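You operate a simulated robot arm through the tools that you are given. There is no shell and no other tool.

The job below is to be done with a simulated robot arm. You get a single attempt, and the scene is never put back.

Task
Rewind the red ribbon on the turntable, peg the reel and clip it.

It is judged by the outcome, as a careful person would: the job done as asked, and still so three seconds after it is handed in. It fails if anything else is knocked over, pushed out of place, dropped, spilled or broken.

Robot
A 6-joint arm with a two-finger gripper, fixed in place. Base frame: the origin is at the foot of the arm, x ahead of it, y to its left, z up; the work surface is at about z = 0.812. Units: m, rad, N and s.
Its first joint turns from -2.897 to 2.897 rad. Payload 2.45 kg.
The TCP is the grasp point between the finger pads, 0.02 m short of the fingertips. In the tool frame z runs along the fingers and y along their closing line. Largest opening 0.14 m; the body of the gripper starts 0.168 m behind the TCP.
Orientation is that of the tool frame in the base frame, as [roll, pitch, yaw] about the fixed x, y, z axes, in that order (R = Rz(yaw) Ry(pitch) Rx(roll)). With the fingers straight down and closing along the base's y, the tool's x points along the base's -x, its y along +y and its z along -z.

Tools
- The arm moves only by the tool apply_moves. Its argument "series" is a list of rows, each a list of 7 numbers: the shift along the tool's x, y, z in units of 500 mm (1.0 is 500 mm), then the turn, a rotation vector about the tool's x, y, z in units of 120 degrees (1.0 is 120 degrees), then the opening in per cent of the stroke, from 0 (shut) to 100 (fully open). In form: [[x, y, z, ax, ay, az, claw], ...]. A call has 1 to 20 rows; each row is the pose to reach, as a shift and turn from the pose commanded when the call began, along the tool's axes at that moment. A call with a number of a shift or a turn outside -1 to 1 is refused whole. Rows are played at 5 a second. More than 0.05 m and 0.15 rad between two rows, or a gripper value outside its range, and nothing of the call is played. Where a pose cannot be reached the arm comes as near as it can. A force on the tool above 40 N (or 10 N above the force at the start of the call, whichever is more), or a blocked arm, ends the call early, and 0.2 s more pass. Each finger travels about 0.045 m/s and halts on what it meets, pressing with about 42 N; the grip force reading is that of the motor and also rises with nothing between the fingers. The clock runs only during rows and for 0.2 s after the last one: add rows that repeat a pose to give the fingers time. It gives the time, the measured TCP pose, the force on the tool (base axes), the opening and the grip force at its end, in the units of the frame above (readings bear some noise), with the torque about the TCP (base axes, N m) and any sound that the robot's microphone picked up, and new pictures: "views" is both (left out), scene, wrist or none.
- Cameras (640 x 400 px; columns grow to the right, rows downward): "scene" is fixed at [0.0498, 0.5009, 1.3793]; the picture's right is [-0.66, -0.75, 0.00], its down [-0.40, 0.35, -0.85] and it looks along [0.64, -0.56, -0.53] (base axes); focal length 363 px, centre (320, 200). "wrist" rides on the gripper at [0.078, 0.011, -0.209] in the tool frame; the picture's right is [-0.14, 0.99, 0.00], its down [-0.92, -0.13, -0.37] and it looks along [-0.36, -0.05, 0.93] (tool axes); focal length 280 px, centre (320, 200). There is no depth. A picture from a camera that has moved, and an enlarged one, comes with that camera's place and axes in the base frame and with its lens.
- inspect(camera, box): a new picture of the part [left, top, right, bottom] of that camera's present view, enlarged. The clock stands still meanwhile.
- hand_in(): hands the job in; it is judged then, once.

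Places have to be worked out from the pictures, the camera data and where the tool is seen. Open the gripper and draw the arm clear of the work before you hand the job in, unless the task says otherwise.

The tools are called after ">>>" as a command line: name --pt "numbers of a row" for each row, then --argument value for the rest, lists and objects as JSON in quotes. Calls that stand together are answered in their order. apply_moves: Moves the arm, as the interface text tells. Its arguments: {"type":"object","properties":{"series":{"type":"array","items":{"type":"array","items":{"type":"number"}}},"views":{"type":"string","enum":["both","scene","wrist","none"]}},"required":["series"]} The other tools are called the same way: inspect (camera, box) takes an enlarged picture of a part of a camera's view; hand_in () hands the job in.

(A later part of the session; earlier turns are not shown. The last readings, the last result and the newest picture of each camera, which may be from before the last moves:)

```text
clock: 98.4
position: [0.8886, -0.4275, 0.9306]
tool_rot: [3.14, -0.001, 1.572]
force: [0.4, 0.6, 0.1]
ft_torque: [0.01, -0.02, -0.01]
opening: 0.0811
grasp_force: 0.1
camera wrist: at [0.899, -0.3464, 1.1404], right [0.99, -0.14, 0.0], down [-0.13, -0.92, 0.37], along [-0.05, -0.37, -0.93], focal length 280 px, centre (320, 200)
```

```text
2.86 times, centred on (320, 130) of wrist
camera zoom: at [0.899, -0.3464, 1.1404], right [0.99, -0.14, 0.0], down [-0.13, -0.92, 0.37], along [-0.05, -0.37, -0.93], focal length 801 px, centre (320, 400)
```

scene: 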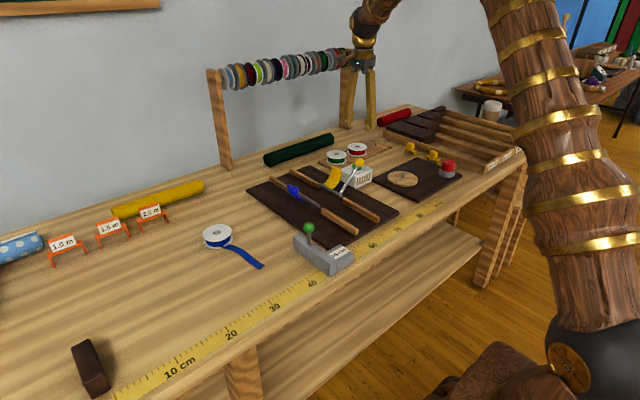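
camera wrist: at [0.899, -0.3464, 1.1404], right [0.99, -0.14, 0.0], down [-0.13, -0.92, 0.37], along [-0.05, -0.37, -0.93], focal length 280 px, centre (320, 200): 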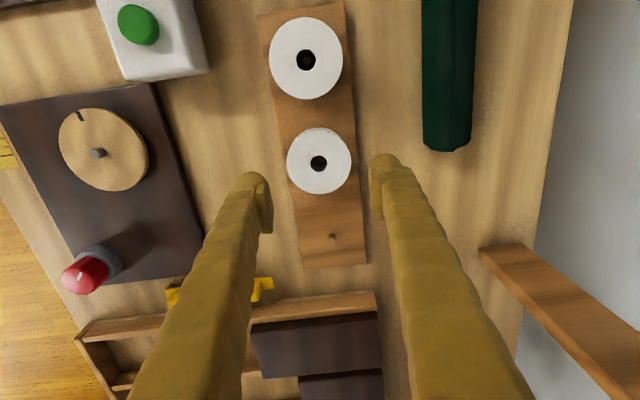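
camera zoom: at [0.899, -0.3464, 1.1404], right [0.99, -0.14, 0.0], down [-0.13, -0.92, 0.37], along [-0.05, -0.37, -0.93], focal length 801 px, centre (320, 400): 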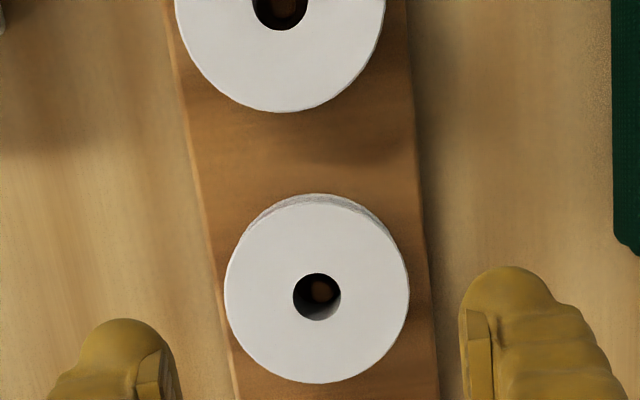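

The red reel is seated on the middle peg, matching the green one. Now the clip: I move above the far clip with this wrist orientation (fingers along the clip's length) to look at it closely.

>>> apply_moves --pt "-0.04 -0.03 -0.04 0 0 0 50" --pt "-0.1 -0.08 -0.06 0 0 0 40" --pt "-0.16 -0.13 -0.06 0 0 0 40" --pt "-0.22 -0.18 -0.06 0 0 0 40" --pt "-0.28 -0.23 -0.05 0 0 0 40" --pt "-0.32 -0.257 -0.03 0 0 0 40" --pt "-0.32 -0.257 0.0 0 0 0 40" --pt "-0.32 -0.257 0.0 0 0 0 40" --views "both"

>>> inspect --camera "wrist" --box '[250, 90, 390, 200]'

>>> inspect --camera "scene" --box '[395, 130, 455, 175]'

```text
clock: 100.2
position: [0.7619, -0.5851, 0.9297]
tool_rot: [3.138, 0.001, 1.571]
force: [0.9, 0.2, 0.2]
ft_torque: [-0.01, -0.02, 0.0]
opening: 0.0558
grasp_force: 0.1
camera wrist: at [0.7712, -0.5048, 1.1397], right [0.99, -0.14, 0.0], down [-0.13, -0.92, 0.37], along [-0.05, -0.37, -0.93], focal length 280 px, centre (320, 200)
```

scene: 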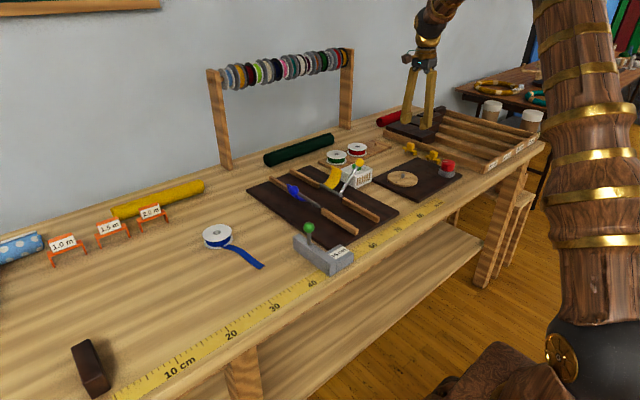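
wrist: 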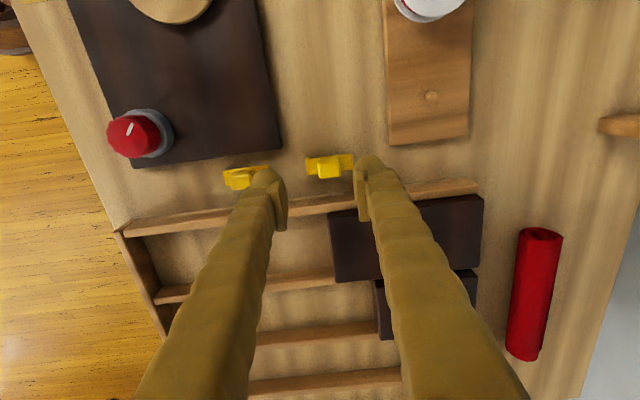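

```text
3.64 times, centred on (320, 145) of wrist
camera zoom: at [0.7712, -0.5048, 1.1397], right [0.99, -0.14, 0.0], down [-0.13, -0.92, 0.37], along [-0.05, -0.37, -0.93], focal length 1020 px, centre (320, 400)
```

zoom: 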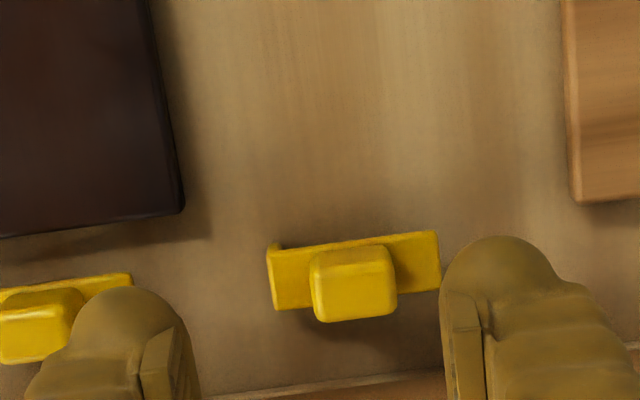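

```text
8.89 times, centred on (425, 152) of scene
camera zoom: at [0.0498, 0.5009, 1.3793], right [-0.66, -0.75, 0.0], down [-0.4, 0.35, -0.85], along [0.64, -0.56, -0.53], focal length 3224 px, centre (-613, 622)
```

zoom: 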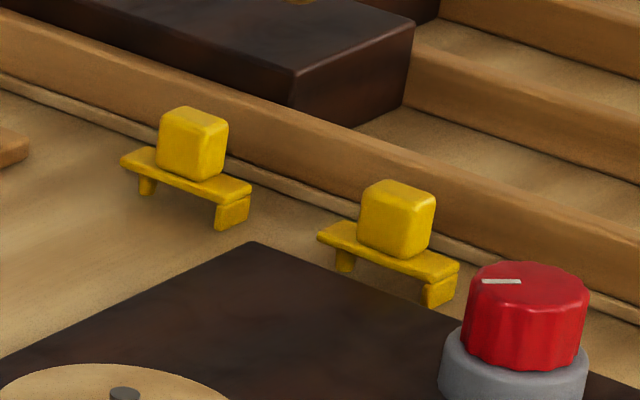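

The clip's two feet don't look symmetric: one is flush at the −x end, the other inset. I zoom deep on both clips to understand how it's meant to fit a reel.

>>> inspect --camera "scene" --box '[405, 140, 420, 150]'

>>> inspect --camera "scene" --box '[423, 148, 440, 159]'

>>> inspect --camera "wrist" --box '[300, 145, 358, 185]'

>>> inspect --camera "wrist" --box '[215, 160, 270, 195]'

>>> inspect --camera "scene" --box '[323, 138, 373, 170]'

```text
16.00 times, centred on (412, 145) of scene
camera zoom: at [0.0498, 0.5009, 1.3793], right [-0.66, -0.75, 0.0], down [-0.4, 0.35, -0.85], along [0.64, -0.56, -0.53], focal length 5804 px, centre (-1160, 1080)
```

zoom: 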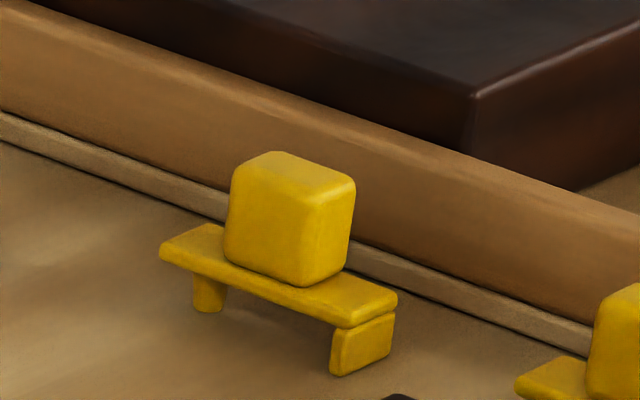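

```text
16.00 times, centred on (432, 154) of scene
camera zoom: at [0.0498, 0.5009, 1.3793], right [-0.66, -0.75, 0.0], down [-0.4, 0.35, -0.85], along [0.64, -0.56, -0.53], focal length 5804 px, centre (-1464, 944)
```

zoom: 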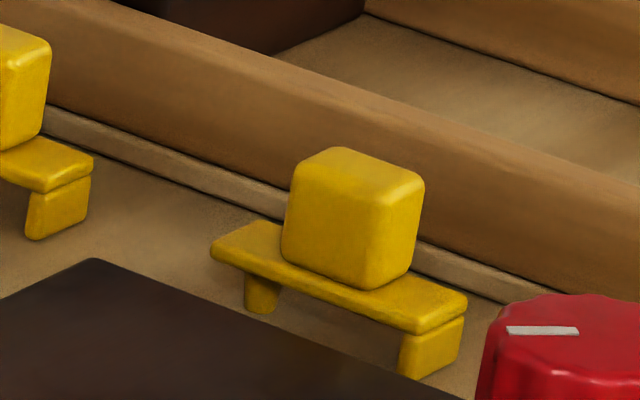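

```text
10.00 times, centred on (329, 165) of wrist
camera zoom: at [0.7712, -0.5048, 1.1397], right [0.99, -0.14, 0.0], down [-0.13, -0.92, 0.37], along [-0.05, -0.37, -0.93], focal length 2804 px, centre (230, 550)
```

zoom: 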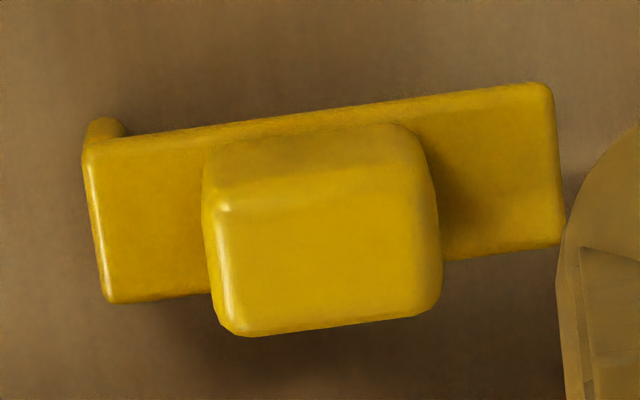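

```text
11.43 times, centred on (242, 178) of wrist
camera zoom: at [0.7712, -0.5048, 1.1397], right [0.99, -0.14, 0.0], down [-0.13, -0.92, 0.37], along [-0.05, -0.37, -0.93], focal length 3204 px, centre (1206, 457)
```

zoom: 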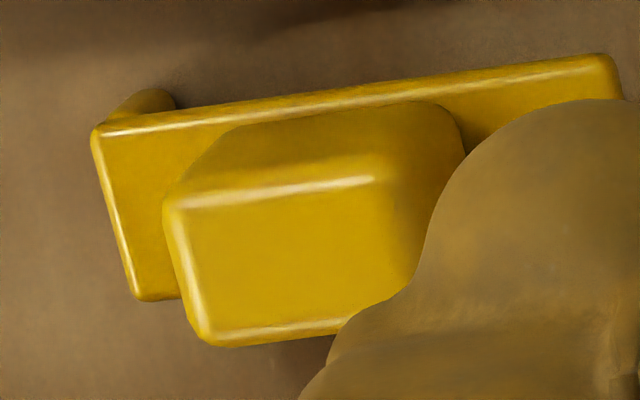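

```text
12.50 times, centred on (348, 154) of scene
camera zoom: at [0.0498, 0.5009, 1.3793], right [-0.66, -0.75, 0.0], down [-0.4, 0.35, -0.85], along [0.64, -0.56, -0.53], focal length 4534 px, centre (-30, 775)
```

zoom: 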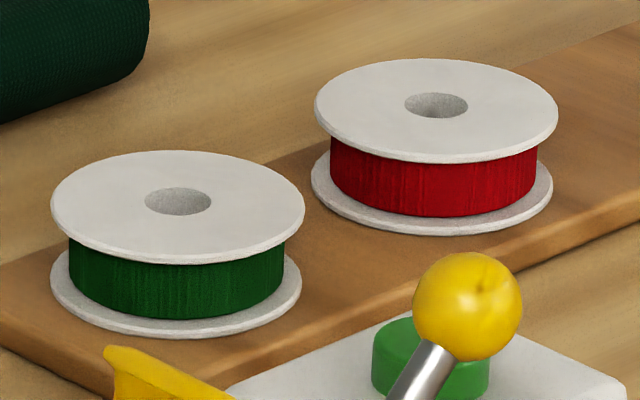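

Now it's clear: the clip has a round pin (≈8 mm, ≈12 mm long) under its +x end and a flat tab at its −x end, about 38 mm apart – the pin goes into the reel's hole and the tab hangs over the rim. I move above the far clip's handle to measure it closely before gripping.

>>> apply_moves --pt "-0.006 0.01 0.02 0 0 0 45" --pt "-0.012 0.02 0.05 0 0 0 45" --pt "-0.012 0.02 0.08 0 0 0 45" --pt "-0.012 0.02 0.08 0 0 0 45" --views "wrist"

>>> inspect --camera "wrist" --box '[270, 130, 370, 200]'

>>> inspect --camera "scene" --box '[390, 115, 450, 160]'

```text
clock: 101.2
position: [0.7714, -0.5903, 0.8919]
tool_rot: [3.139, 0.0, 1.571]
force: [0.1, -0.1, -0.3]
ft_torque: [-0.01, 0.01, 0.01]
opening: 0.0633
grasp_force: 0.0
camera wrist: at [0.7814, -0.5112, 1.0999], right [0.99, -0.14, 0.0], down [-0.13, -0.92, 0.37], along [-0.05, -0.37, -0.93], focal length 280 px, centre (320, 200)
```

wrist: 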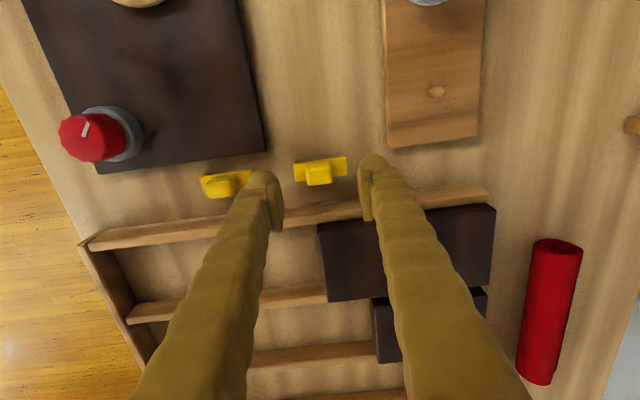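

```text
5.71 times, centred on (320, 165) of wrist
camera zoom: at [0.7814, -0.5112, 1.0999], right [0.99, -0.14, 0.0], down [-0.13, -0.92, 0.37], along [-0.05, -0.37, -0.93], focal length 1602 px, centre (320, 400)
```

zoom: 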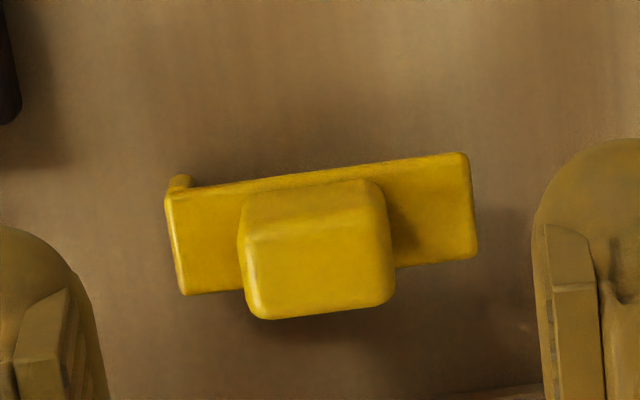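

```text
8.89 times, centred on (420, 138) of scene
camera zoom: at [0.0498, 0.5009, 1.3793], right [-0.66, -0.75, 0.0], down [-0.4, 0.35, -0.85], along [0.64, -0.56, -0.53], focal length 3224 px, centre (-569, 756)
```

zoom: 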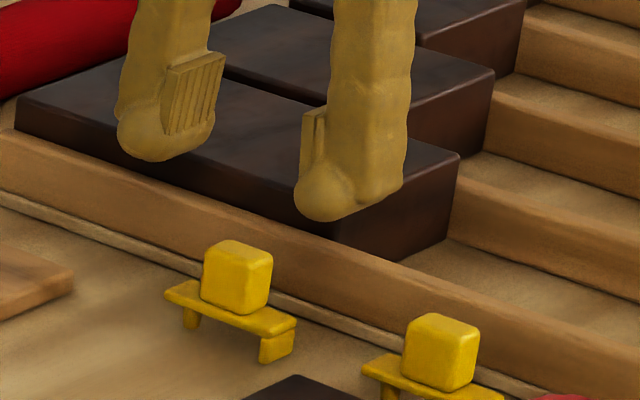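

The clip lies along x with its handle centred under the TCP; the handle is ~25 mm long, its plate ~54 mm. I lower with the fingers at ~42 mm so the tips are over the plate ends, and probe gently for contact to get the height right.

>>> apply_moves --pt "0 0 0.03 0 0 0 36" --pt "0 0 0.06 0 0 0 30" --pt "0 0 0.08 0 0 0 30" --pt "0 0 0.088 0 0 0 30" --pt "0 0 0.088 0 0 0 30" --views "wrist"

>>> inspect --camera "scene" --box '[400, 130, 430, 155]'

>>> inspect --camera "wrist" --box '[270, 150, 370, 220]'

```text
clock: 102.4
position: [0.7707, -0.5905, 0.8463]
tool_rot: [3.139, 0.0, 1.57]
force: [0.0, -0.4, 0.2]
ft_torque: [0.0, -0.01, 0.01]
opening: 0.042
grasp_force: 0.0
camera wrist: at [0.7811, -0.5114, 1.0563], right [0.99, -0.14, 0.0], down [-0.13, -0.92, 0.37], along [-0.05, -0.37, -0.93], focal length 280 px, centre (320, 200)
```

wrist: 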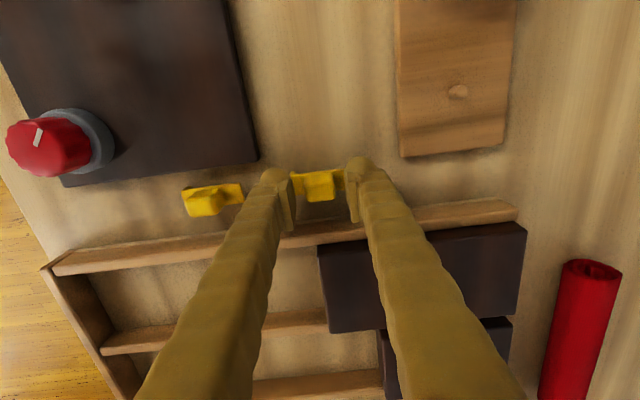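

```text
16.00 times, centred on (415, 142) of scene
camera zoom: at [0.0498, 0.5009, 1.3793], right [-0.66, -0.75, 0.0], down [-0.4, 0.35, -0.85], along [0.64, -0.56, -0.53], focal length 5804 px, centre (-1200, 1120)
```

zoom: 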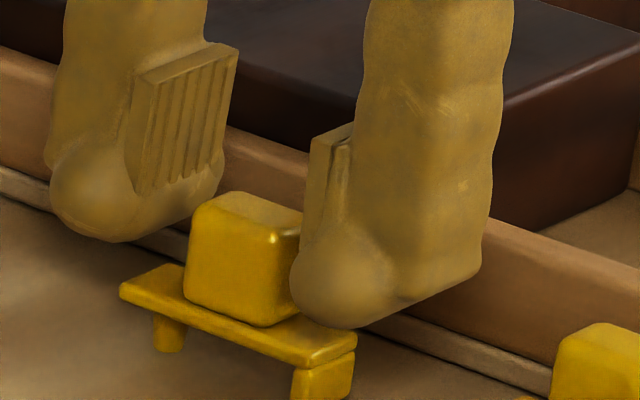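

```text
5.71 times, centred on (320, 185) of wrist
camera zoom: at [0.7811, -0.5114, 1.0563], right [0.99, -0.14, 0.0], down [-0.13, -0.92, 0.37], along [-0.05, -0.37, -0.93], focal length 1602 px, centre (320, 286)
```

zoom: 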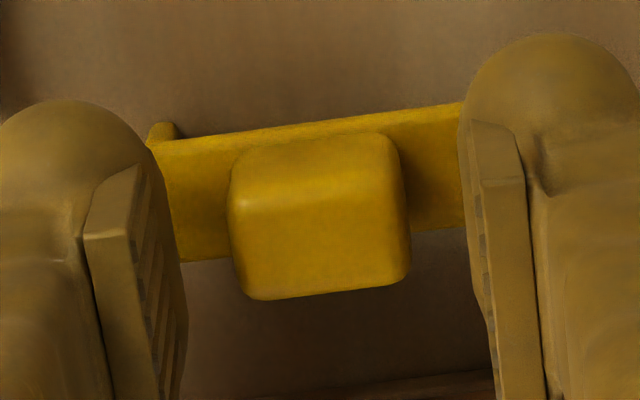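

The rounded tips are just above the plate ends and the handle is between them. I probe downward in ~1 mm steps until I feel the plate.

>>> apply_moves --pt "0 0 0.004 0 0 0 30" --pt "0 0 0.004 0 0 0 30" --views "none"

>>> apply_moves --pt "0 0 0.003 0 0 0 30" --pt "0 0 0.003 0 0 0 30" --views "none"

>>> apply_moves --pt "0 0 0.003 0 0 0 30" --pt "0 0 0.003 0 0 0 30" --views "none"

>>> inspect --camera "scene" --box '[400, 130, 430, 155]'

```text
clock: 103.0
position: [0.7704, -0.5902, 0.8446]
tool_rot: [3.137, 0.0, 1.571]
force: [0.6, 0.3, 0.2]
ft_torque: [-0.01, 0.02, 0.01]
opening: 0.0422
grasp_force: 0.1
```

```text
clock: 103.6
position: [0.7702, -0.59, 0.8429]
tool_rot: [3.138, 0.002, 1.571]
force: [0.0, 0.6, -1.2]
ft_torque: [-0.01, 0.02, 0.0]
opening: 0.042
grasp_force: 0.0
```

```text
clock: 104.2
position: [0.7702, -0.5905, 0.8418]
tool_rot: [3.137, 0.0, 1.571]
force: [0.9, -0.1, -1.1]
ft_torque: [-0.01, -0.01, 0.0]
opening: 0.042
grasp_force: 0.0
```

```text
16.00 times, centred on (415, 142) of scene
camera zoom: at [0.0498, 0.5009, 1.3793], right [-0.66, -0.75, 0.0], down [-0.4, 0.35, -0.85], along [0.64, -0.56, -0.53], focal length 5804 px, centre (-1200, 1120)
```

zoom: 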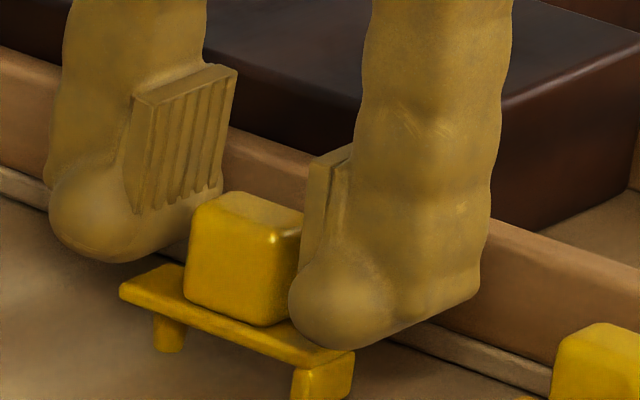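

Still no contact. I continue down in 1–1.5 mm steps.

>>> apply_moves --pt "0 0 0.003 0 0 0 30" --pt "0 0 0.003 0 0 0 30" --views "none"

>>> apply_moves --pt "0 0 0.003 0 0 0 30" --pt "0 0 0.003 0 0 0 30" --views "none"

>>> apply_moves --pt "0 0 0.003 0 0 0 30" --pt "0 0 0.003 0 0 0 30" --views "none"

>>> inspect --camera "scene" --box '[400, 130, 430, 155]'

```text
clock: 104.8
position: [0.7703, -0.5909, 0.8406]
tool_rot: [3.138, -0.001, 1.57]
force: [-0.6, -0.9, 0.0]
ft_torque: [-0.02, 0.01, 0.02]
opening: 0.042
grasp_force: 0.1
```

```text
clock: 105.4
position: [0.7709, -0.5919, 0.8386]
tool_rot: [3.137, 0.0, 1.569]
force: [0.5, 0.5, -0.3]
ft_torque: [0.01, 0.0, 0.01]
opening: 0.0423
grasp_force: 0.0
```

```text
clock: 106.0
position: [0.7697, -0.5916, 0.8363]
tool_rot: [3.14, 0.0, 1.569]
force: [-0.2, 1.3, -0.2]
ft_torque: [0.03, 0.0, 0.01]
opening: 0.0421
grasp_force: 0.2
```

```text
16.00 times, centred on (415, 142) of scene
camera zoom: at [0.0498, 0.5009, 1.3793], right [-0.66, -0.75, 0.0], down [-0.4, 0.35, -0.85], along [0.64, -0.56, -0.53], focal length 5804 px, centre (-1200, 1120)
```

zoom: 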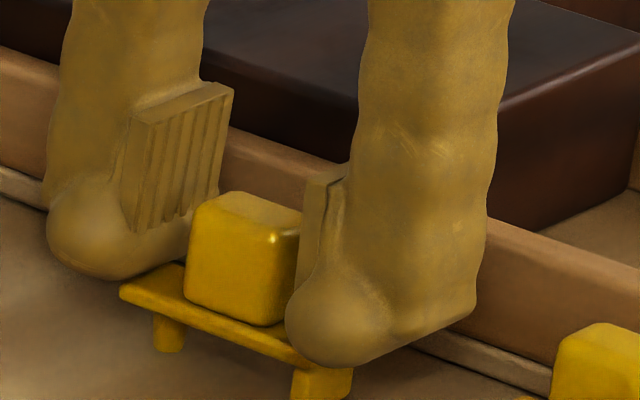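

No contact yet at 0.8363. I continue a few more millimetres.

>>> apply_moves --pt "0 0 0.003 0 0 0 30" --pt "0 0 0.003 0 0 0 30" --views "none"

>>> apply_moves --pt "0 0 0.003 0 0 0 30" --pt "0 0 0.003 0 0 0 30" --views "none"

>>> inspect --camera "scene" --box '[400, 130, 430, 155]'

>>> inspect --camera "wrist" --box '[270, 150, 370, 220]'

```text
clock: 106.6
position: [0.7716, -0.59, 0.8357]
tool_rot: [3.14, -0.001, 1.572]
force: [-0.6, -0.2, 4.0]
ft_torque: [-0.03, -0.05, 0.02]
opening: 0.0422
grasp_force: 0.1
```

```text
clock: 107.2
position: [0.7699, -0.5909, 0.835]
tool_rot: [3.135, 0.003, 1.569]
force: [-1.3, 4.6, 25.6]
ft_torque: [0.18, -0.29, 0.01]
opening: 0.0421
grasp_force: 0.0
```

```text
16.00 times, centred on (415, 142) of scene
camera zoom: at [0.0498, 0.5009, 1.3793], right [-0.66, -0.75, 0.0], down [-0.4, 0.35, -0.85], along [0.64, -0.56, -0.53], focal length 5804 px, centre (-1200, 1120)
```

zoom: 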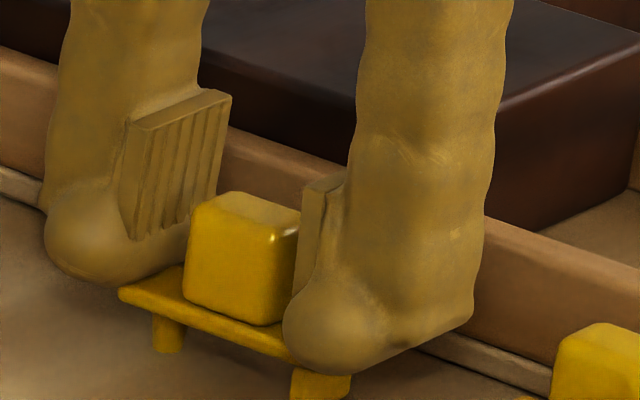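

```text
5.71 times, centred on (320, 185) of wrist
camera zoom: at [0.781, -0.5115, 1.0446], right [0.99, -0.14, 0.0], down [-0.13, -0.92, 0.37], along [-0.05, -0.37, -0.93], focal length 1602 px, centre (320, 286)
```

zoom: 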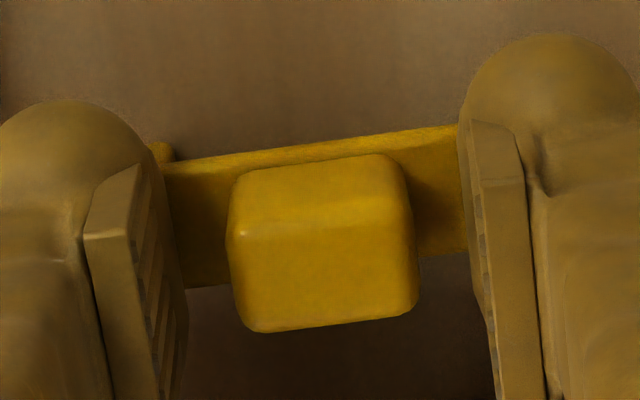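

Plate contact at TCP z ≈ 0.8355. I raise about 3.5 mm and close onto the handle.

>>> apply_moves --pt "0 0 -0.007 0 0 0 30" --pt "0 0 -0.007 0 0 0 26" --pt "0 0 -0.007 0 0 0 22" --pt "0 0 -0.007 0 0 0 18" --pt "0 0 -0.007 0 0 0 14" --pt "0 0 -0.007 0 0 0 12" --pt "0 0 -0.007 0 0 0 12" --views "none"

>>> inspect --camera "scene" --box '[400, 130, 430, 155]'

>>> inspect --camera "wrist" --box '[270, 150, 370, 220]'

```text
clock: 108.8
position: [0.7706, -0.5905, 0.836]
tool_rot: [3.138, 0.0, 1.571]
force: [1.6, 0.7, 4.1]
ft_torque: [0.0, 0.03, 0.0]
opening: 0.0223
grasp_force: 42.6
```

```text
16.00 times, centred on (415, 142) of scene
camera zoom: at [0.0498, 0.5009, 1.3793], right [-0.66, -0.75, 0.0], down [-0.4, 0.35, -0.85], along [0.64, -0.56, -0.53], focal length 5804 px, centre (-1200, 1120)
```

zoom: 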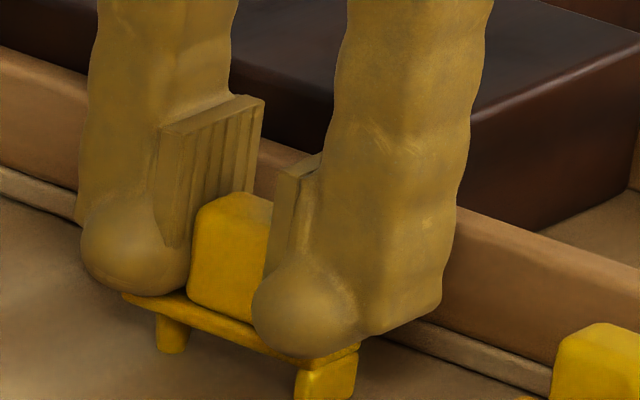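

```text
5.71 times, centred on (320, 185) of wrist
camera zoom: at [0.7805, -0.5117, 1.0461], right [0.99, -0.14, 0.0], down [-0.13, -0.92, 0.37], along [-0.05, -0.37, -0.93], focal length 1602 px, centre (320, 286)
```

zoom: 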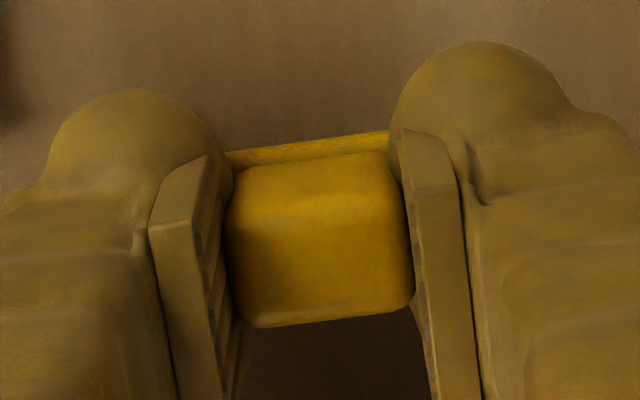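

The handle is gripped (22 mm, 42.6 N). I lift slowly by 3 cm and check that the clip comes along level.

>>> apply_moves --pt "0 0 -0.006 0 0 0 12" --pt "0 0 -0.015 0 0 0 12" --pt "0 0 -0.03 0 0 0 12" --pt "0 0 -0.045 0 0 0 12" --pt "0 0 -0.06 0 0 0 12" --pt "0 0 -0.06 0 0 0 12" --views "both"

>>> inspect --camera "scene" --box '[398, 120, 434, 150]'

>>> inspect --camera "wrist" --box '[270, 150, 370, 220]'

```text
clock: 110.2
position: [0.7708, -0.5897, 0.8671]
tool_rot: [3.139, -0.001, 1.571]
force: [0.6, -0.6, 0.1]
ft_torque: [0.02, -0.01, -0.02]
opening: 0.0219
grasp_force: 42.1
camera wrist: at [0.7808, -0.5105, 1.0774], right [0.99, -0.14, 0.0], down [-0.13, -0.92, 0.37], along [-0.05, -0.37, -0.93], focal length 280 px, centre (320, 200)
```

scene: 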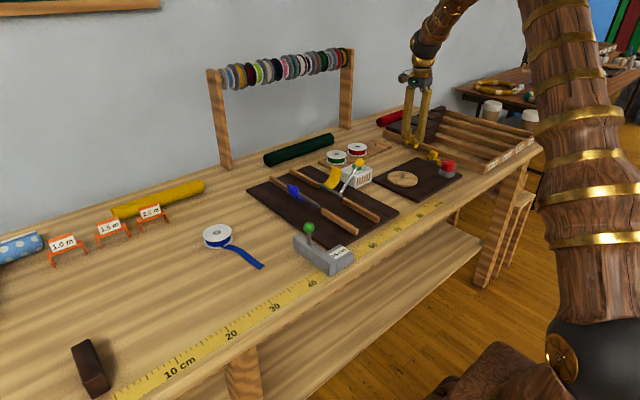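
wrist: 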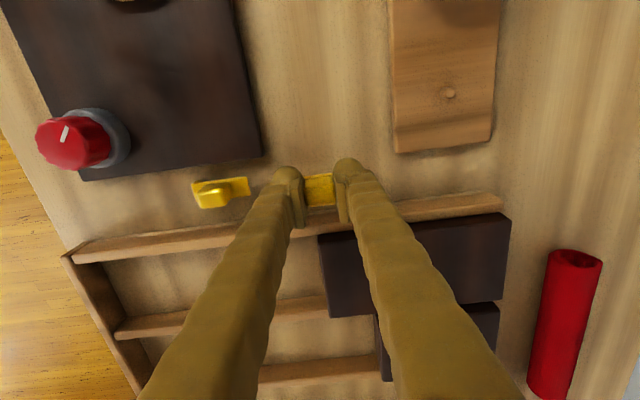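

```text
13.33 times, centred on (416, 135) of scene
camera zoom: at [0.0498, 0.5009, 1.3793], right [-0.66, -0.75, 0.0], down [-0.4, 0.35, -0.85], along [0.64, -0.56, -0.53], focal length 4837 px, centre (-960, 1067)
```

zoom: 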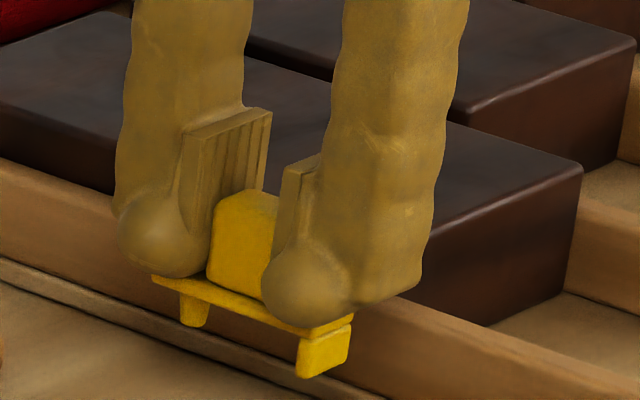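

```text
5.71 times, centred on (320, 185) of wrist
camera zoom: at [0.7808, -0.5105, 1.0774], right [0.99, -0.14, 0.0], down [-0.13, -0.92, 0.37], along [-0.05, -0.37, -0.93], focal length 1602 px, centre (320, 286)
```

zoom: 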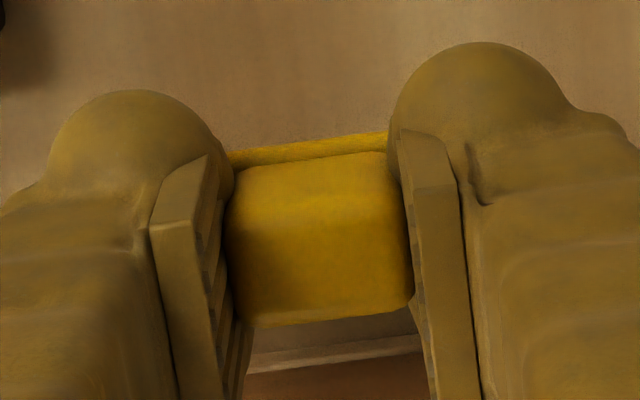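

The clip is held level, pin and tab clearly visible. Before placing it I hover near the reel, offset so its hole isn't hidden by the fingers, to fix the hole position precisely.

>>> apply_moves --pt "0 0 -0.06 0 0 0 12" --pt "0.02 0.015 -0.12 0 0 0 12" --pt "0.07 0.05 -0.126 0 0 0 12" --pt "0.12 0.09 -0.126 0 0 0 12" --pt "0.17 0.13 -0.126 0 0 0 12" --pt "0.22 0.16 -0.126 0 0 0 12" --pt "0.23 0.168 -0.126 0 0 0 12" --pt "0.23 0.168 -0.126 0 0 0 12" --views "both"

>>> inspect --camera "wrist" --box '[290, 60, 400, 160]'

>>> inspect --camera "scene" --box '[330, 110, 410, 170]'

```text
clock: 112.0
position: [0.8535, -0.4747, 0.9321]
tool_rot: [3.137, 0.002, 1.571]
force: [-1.5, 1.4, -0.1]
ft_torque: [-0.03, -0.02, -0.01]
opening: 0.022
grasp_force: 42.0
camera wrist: at [0.8638, -0.3958, 1.1411], right [0.99, -0.14, 0.0], down [-0.13, -0.92, 0.37], along [-0.05, -0.37, -0.93], focal length 280 px, centre (320, 200)
```

scene: 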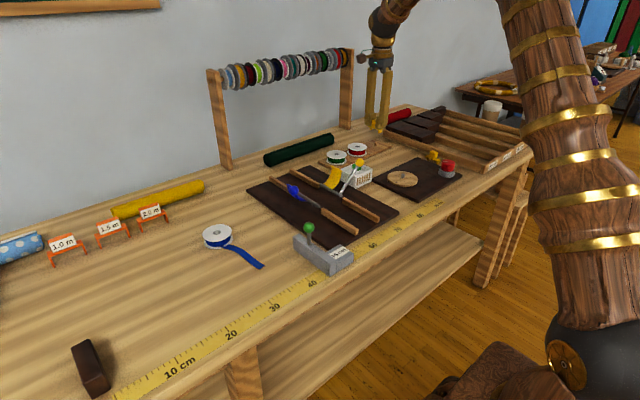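
wrist: 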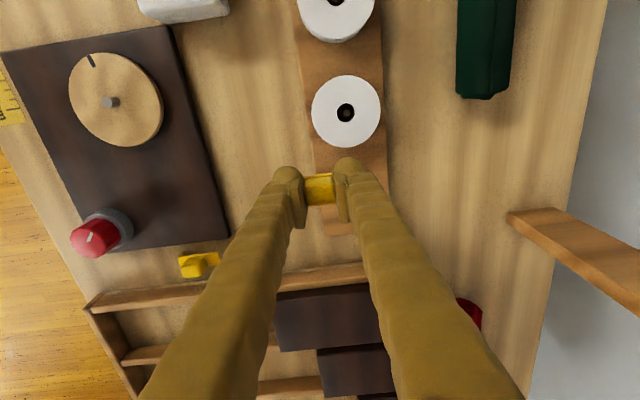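

```text
4.00 times, centred on (345, 110) of wrist
camera zoom: at [0.8638, -0.3958, 1.1411], right [0.99, -0.14, 0.0], down [-0.13, -0.92, 0.37], along [-0.05, -0.37, -0.93], focal length 1122 px, centre (220, 560)
```

zoom: 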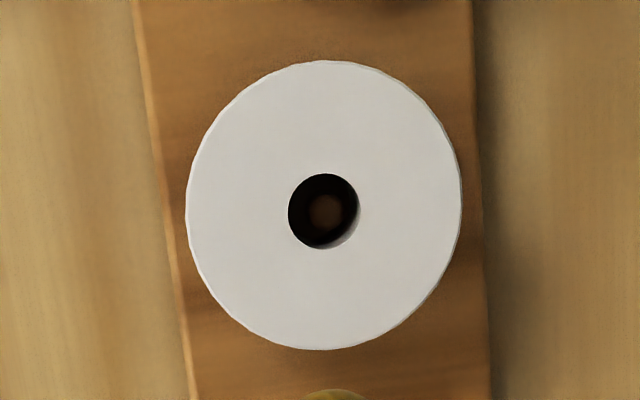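

```text
6.67 times, centred on (370, 140) of scene
camera zoom: at [0.0498, 0.5009, 1.3793], right [-0.66, -0.75, 0.0], down [-0.4, 0.35, -0.85], along [0.64, -0.56, -0.53], focal length 2418 px, centre (-13, 600)
```

zoom: 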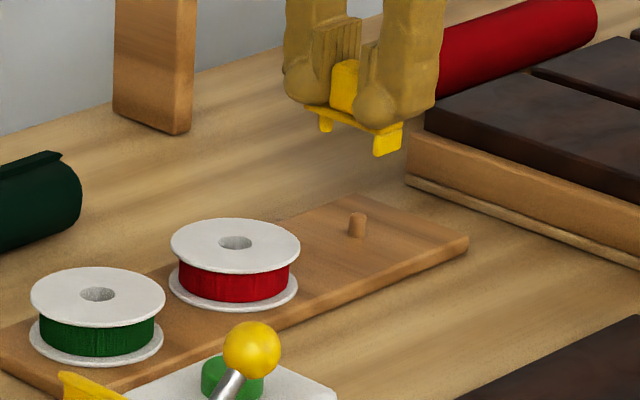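

The hole is at TCP + (0.035, 0.052), agreeing with dead reckoning. With the pin 15.6 mm ahead of the handle I move +19 mm x, +51 mm y, and lower until the pin tip is just above the flange.

>>> apply_moves --pt "0.04 0.015 0 0 0 0 12" --pt "0.08 0.03 0 0 0 0 12" --pt "0.102 0.038 0.01 0 0 0 12" --pt "0.102 0.038 0.04 0 0 0 12" --pt "0.102 0.038 0.07 0 0 0 12" --pt "0.102 0.038 0.09 0 0 0 12" --pt "0.102 0.038 0.09 0 0 0 12" --views "both"

>>> inspect --camera "scene" --box '[335, 125, 385, 165]'

>>> inspect --camera "wrist" --box '[250, 110, 400, 220]'

```text
clock: 113.6
position: [0.8747, -0.4249, 0.8868]
tool_rot: [3.137, 0.001, 1.571]
force: [0.6, -0.4, 0.0]
ft_torque: [0.0, 0.02, 0.05]
opening: 0.022
grasp_force: 42.2
camera wrist: at [0.8847, -0.3455, 1.0954], right [0.99, -0.14, 0.0], down [-0.13, -0.92, 0.37], along [-0.05, -0.37, -0.93], focal length 280 px, centre (320, 200)
```

scene: 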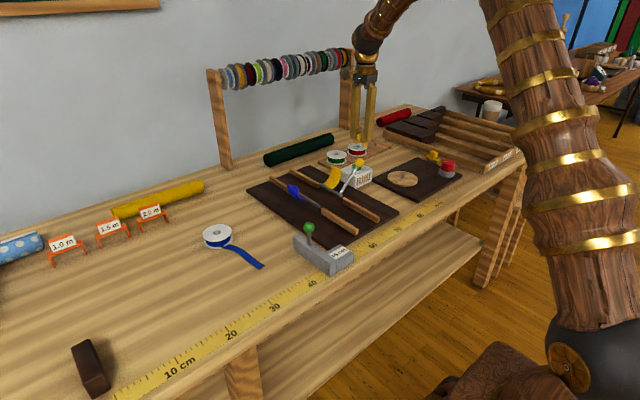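
wrist: 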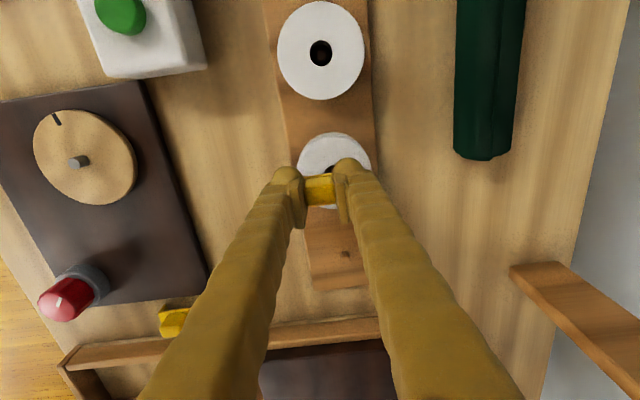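

```text
10.00 times, centred on (360, 145) of scene
camera zoom: at [0.0498, 0.5009, 1.3793], right [-0.66, -0.75, 0.0], down [-0.4, 0.35, -0.85], along [0.64, -0.56, -0.53], focal length 3628 px, centre (-80, 750)
```

zoom: 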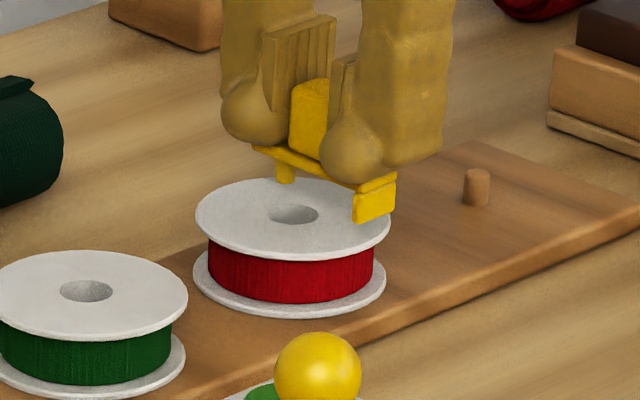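

```text
3.64 times, centred on (325, 165) of wrist
camera zoom: at [0.8847, -0.3455, 1.0954], right [0.99, -0.14, 0.0], down [-0.13, -0.92, 0.37], along [-0.05, -0.37, -0.93], focal length 1020 px, centre (302, 327)
```

zoom: 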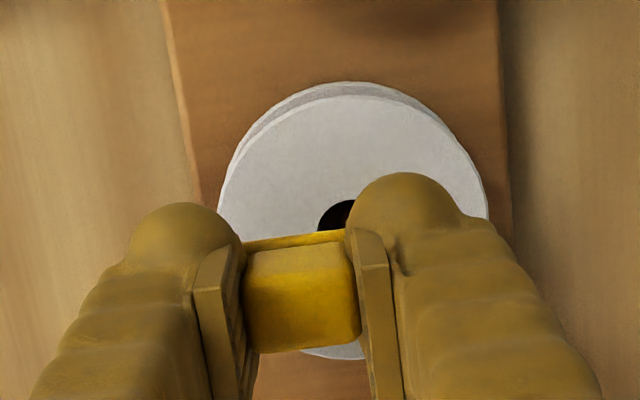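

Comparing pin and hole in both views, the pin is about 3 mm too far in +x and 1 mm in −y. I correct and lower to ~4 mm above the flange, then check again.

>>> apply_moves --pt "0.002 -0.006 0 0 0 0 12" --pt "0.002 -0.006 0.008 0 0 0 12" --pt "0.002 -0.006 0.016 0 0 0 12" --pt "0.002 -0.006 0.016 0 0 0 12" --views "none"

>>> inspect --camera "scene" --box '[340, 135, 376, 162]'

>>> inspect --camera "wrist" --box '[270, 130, 380, 210]'

```text
clock: 114.6
position: [0.871, -0.4238, 0.8781]
tool_rot: [3.138, 0.001, 1.571]
force: [-0.2, 0.0, -0.4]
ft_torque: [0.02, -0.01, -0.05]
opening: 0.022
grasp_force: 42.0
```

```text
14.81 times, centred on (358, 148) of scene
camera zoom: at [0.0498, 0.5009, 1.3793], right [-0.66, -0.75, 0.0], down [-0.4, 0.35, -0.85], along [0.64, -0.56, -0.53], focal length 5374 px, centre (-243, 963)
```

zoom: 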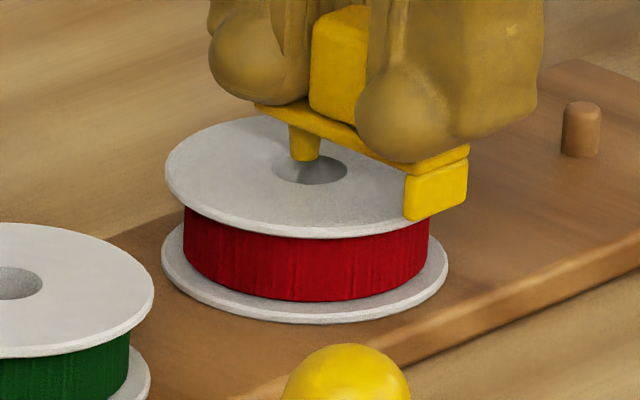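

```text
5.00 times, centred on (325, 170) of wrist
camera zoom: at [0.8809, -0.3443, 1.0872], right [0.99, -0.14, 0.0], down [-0.13, -0.92, 0.37], along [-0.05, -0.37, -0.93], focal length 1402 px, centre (295, 350)
```

zoom: 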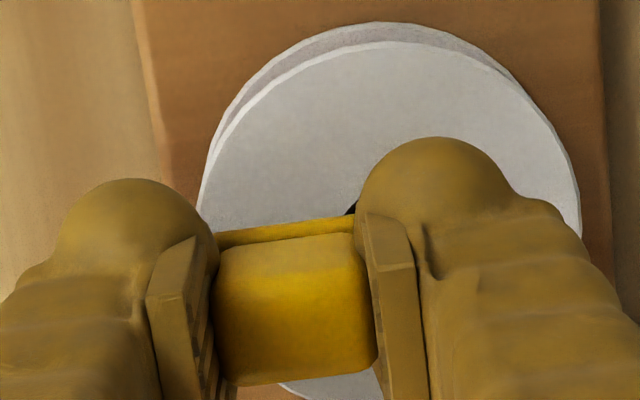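

The pin tip now hovers over the hole in the scene view, within clearance. I lower a further 5 mm so that it enters, checking force and view.

>>> apply_moves --pt "0 0 0.004 0 0 0 12" --pt "0 0 0.008 0 0 0 12" --pt "0 0 0.012 0 0 0 12" --pt "0 0 0.012 0 0 0 12" --views "none"

>>> inspect --camera "scene" --box '[340, 135, 376, 162]'

```text
clock: 115.6
position: [0.8707, -0.4239, 0.8715]
tool_rot: [3.139, 0.0, 1.57]
force: [0.3, 0.0, 0.3]
ft_torque: [0.01, 0.04, 0.01]
opening: 0.0218
grasp_force: 41.9
```

```text
14.81 times, centred on (358, 148) of scene
camera zoom: at [0.0498, 0.5009, 1.3793], right [-0.66, -0.75, 0.0], down [-0.4, 0.35, -0.85], along [0.64, -0.56, -0.53], focal length 5374 px, centre (-243, 963)
```

zoom: 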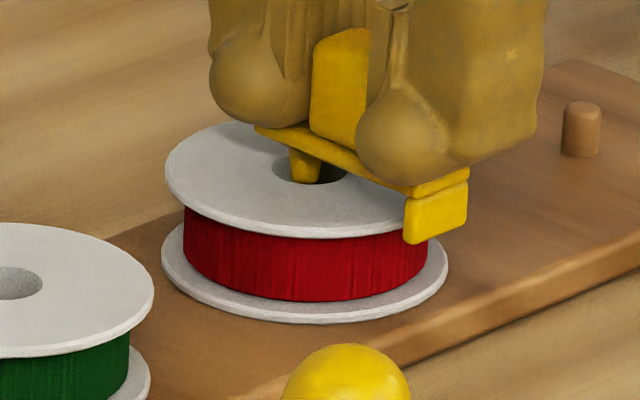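

The pin is entering the hole with no contact force, and the tab hangs just outside the rim. I keep lowering in 1.5–2 mm steps until the plate meets the flange.

>>> apply_moves --pt "0 0 0.004 0 0 0 12" --pt "0 0 0.008 0 0 0 12" --pt "0 0 0.008 0 0 0 12" --views "none"

>>> inspect --camera "scene" --box '[340, 135, 376, 162]'

```text
clock: 116.4
position: [0.8704, -0.4226, 0.8674]
tool_rot: [3.137, 0.0, 1.57]
force: [-0.7, -0.1, -0.2]
ft_torque: [0.0, -0.03, 0.01]
opening: 0.0218
grasp_force: 42.1
```

```text
14.81 times, centred on (358, 148) of scene
camera zoom: at [0.0498, 0.5009, 1.3793], right [-0.66, -0.75, 0.0], down [-0.4, 0.35, -0.85], along [0.64, -0.56, -0.53], focal length 5374 px, centre (-243, 963)
```

zoom: 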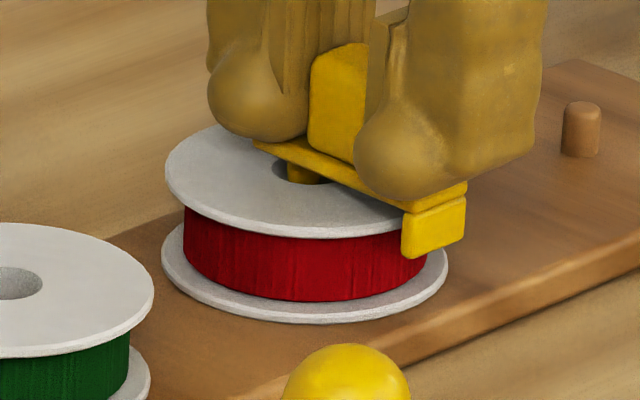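

The pin is well into the hole and the tab is sliding down past the rim, still without force. I continue gently.

>>> apply_moves --pt "0 0 0.003 0 0 0 12" --pt "0 0 0.006 0 0 0 12" --pt "0 0 0.006 0 0 0 12" --views "none"

>>> apply_moves --pt "0 0 0.003 0 0 0 12" --pt "0 0 0.003 0 0 0 12" --views "none"

>>> inspect --camera "scene" --box '[340, 135, 376, 162]'

```text
clock: 117.2
position: [0.8715, -0.4228, 0.8638]
tool_rot: [3.139, 0.0, 1.57]
force: [-0.3, -0.1, 0.0]
ft_torque: [-0.03, 0.04, -0.01]
opening: 0.022
grasp_force: 42.1
```

```text
clock: 117.8
position: [0.8703, -0.4237, 0.8634]
tool_rot: [3.138, 0.0, 1.57]
force: [-0.5, 0.4, -0.5]
ft_torque: [0.01, -0.01, 0.01]
opening: 0.022
grasp_force: 42.6
```

```text
14.81 times, centred on (358, 148) of scene
camera zoom: at [0.0498, 0.5009, 1.3793], right [-0.66, -0.75, 0.0], down [-0.4, 0.35, -0.85], along [0.64, -0.56, -0.53], focal length 5374 px, centre (-243, 963)
```

zoom: 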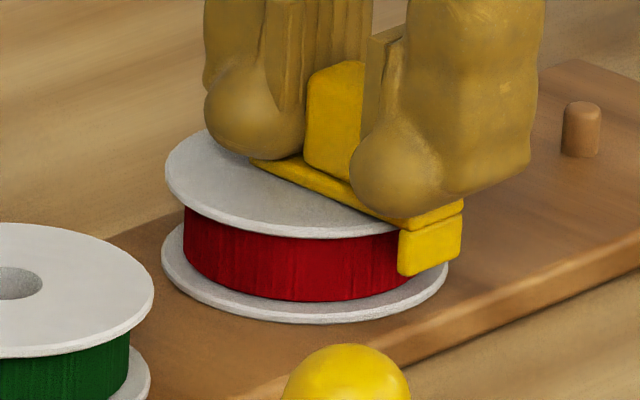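

The plate is just about on the flange. I lower by ~0.7–1 mm steps until I feel it seat.

>>> apply_moves --pt "0 0 0.002 0 0 0 12" --pt "0 0 0.002 0 0 0 12" --views "none"

>>> apply_moves --pt "0 0 0.002 0 0 0 12" --pt "0 0 0.002 0 0 0 12" --views "none"

>>> inspect --camera "scene" --box '[340, 135, 376, 162]'

```text
clock: 118.4
position: [0.8709, -0.4238, 0.863]
tool_rot: [3.138, -0.001, 1.571]
force: [-0.3, 0.3, 2.8]
ft_torque: [-0.01, 0.0, -0.02]
opening: 0.0221
grasp_force: 42.0
```

```text
clock: 119.0
position: [0.8705, -0.4234, 0.862]
tool_rot: [3.137, 0.0, 1.572]
force: [-3.2, 3.3, 16.5]
ft_torque: [0.16, -0.02, 0.05]
opening: 0.022
grasp_force: 42.2
```

```text
14.81 times, centred on (358, 148) of scene
camera zoom: at [0.0498, 0.5009, 1.3793], right [-0.66, -0.75, 0.0], down [-0.4, 0.35, -0.85], along [0.64, -0.56, -0.53], focal length 5374 px, centre (-243, 963)
```

zoom: 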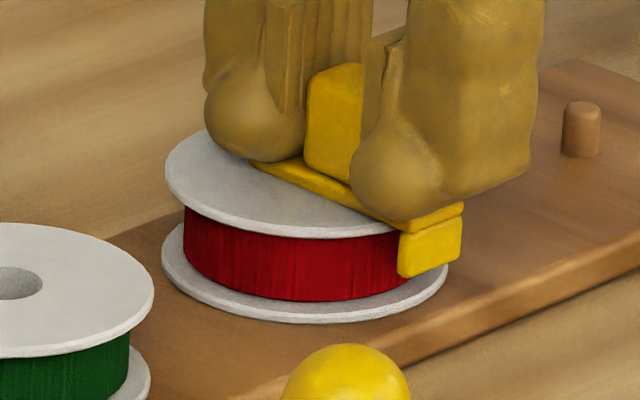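

The plate seats at TCP z ≈ 0.8625, exactly as predicted, with the pin in the hole and the tab over the rim. I press slightly more to make sure it's fully home, and listen for any click.

>>> apply_moves --pt "0 0 0.002 0 0 0 12" --pt "0 0 0.002 0 0 0 12" --views "none"

>>> inspect --camera "scene" --box '[340, 135, 376, 162]'

```text
clock: 119.6
position: [0.8707, -0.4222, 0.8623]
tool_rot: [3.137, 0.002, 1.57]
force: [-1.5, 4.1, 37.8]
ft_torque: [0.18, -0.04, 0.06]
opening: 0.022
grasp_force: 42.2
```

```text
14.81 times, centred on (358, 148) of scene
camera zoom: at [0.0498, 0.5009, 1.3793], right [-0.66, -0.75, 0.0], down [-0.4, 0.35, -0.85], along [0.64, -0.56, -0.53], focal length 5374 px, centre (-243, 963)
```

zoom: 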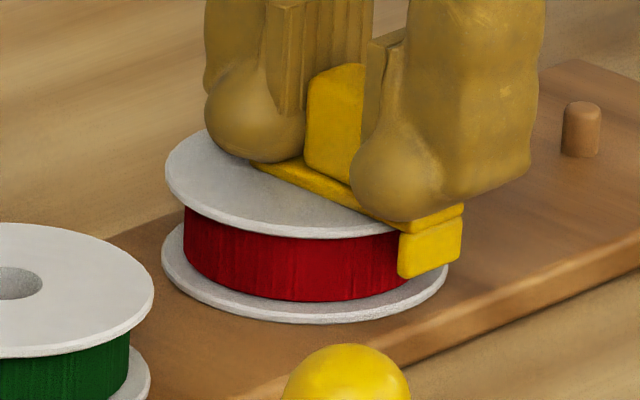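

Firm at 38 N with nothing moving. I relieve the pressure, open the fingers gradually, and rise straight up.

>>> apply_moves --pt "0 0 -0.004 0 0 0 12" --pt "0 0 -0.004 0 0 0 12" --pt "0 0 -0.004 0 0 0 17" --pt "0 0 -0.004 0 0 0 20" --pt "0 0 -0.006 0 0 0 26" --pt "0 0 -0.008 0 0 0 30" --pt "0 0 -0.008 0 0 0 32" --views "none"

>>> inspect --camera "scene" --box '[340, 130, 380, 160]'

>>> inspect --camera "wrist" --box '[260, 130, 390, 220]'

```text
clock: 121.2
position: [0.8701, -0.4228, 0.8645]
tool_rot: [3.137, -0.001, 1.57]
force: [0.5, 0.7, -0.2]
ft_torque: [-0.01, 0.02, 0.02]
opening: 0.0448
grasp_force: 0.1
```

```text
13.33 times, centred on (360, 145) of scene
camera zoom: at [0.0498, 0.5009, 1.3793], right [-0.66, -0.75, 0.0], down [-0.4, 0.35, -0.85], along [0.64, -0.56, -0.53], focal length 4837 px, centre (-213, 933)
```

zoom: 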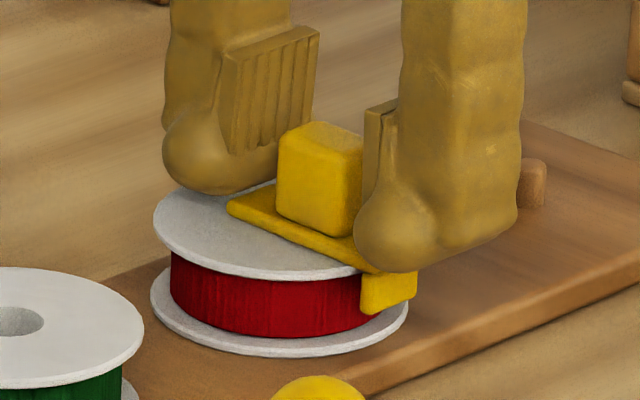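

```text
4.44 times, centred on (325, 175) of wrist
camera zoom: at [0.8804, -0.3441, 1.0733], right [0.99, -0.14, 0.0], down [-0.13, -0.92, 0.37], along [-0.05, -0.36, -0.93], focal length 1246 px, centre (298, 311)
```

zoom: 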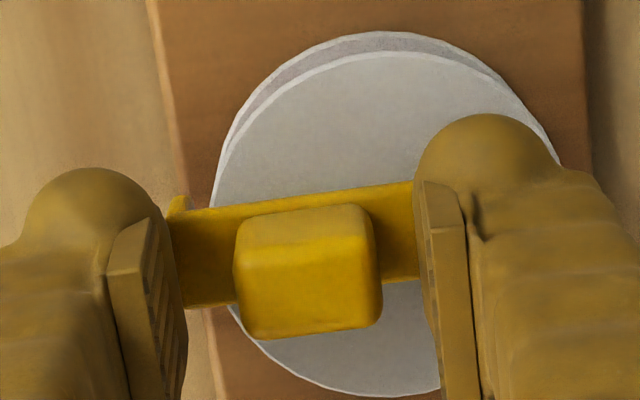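

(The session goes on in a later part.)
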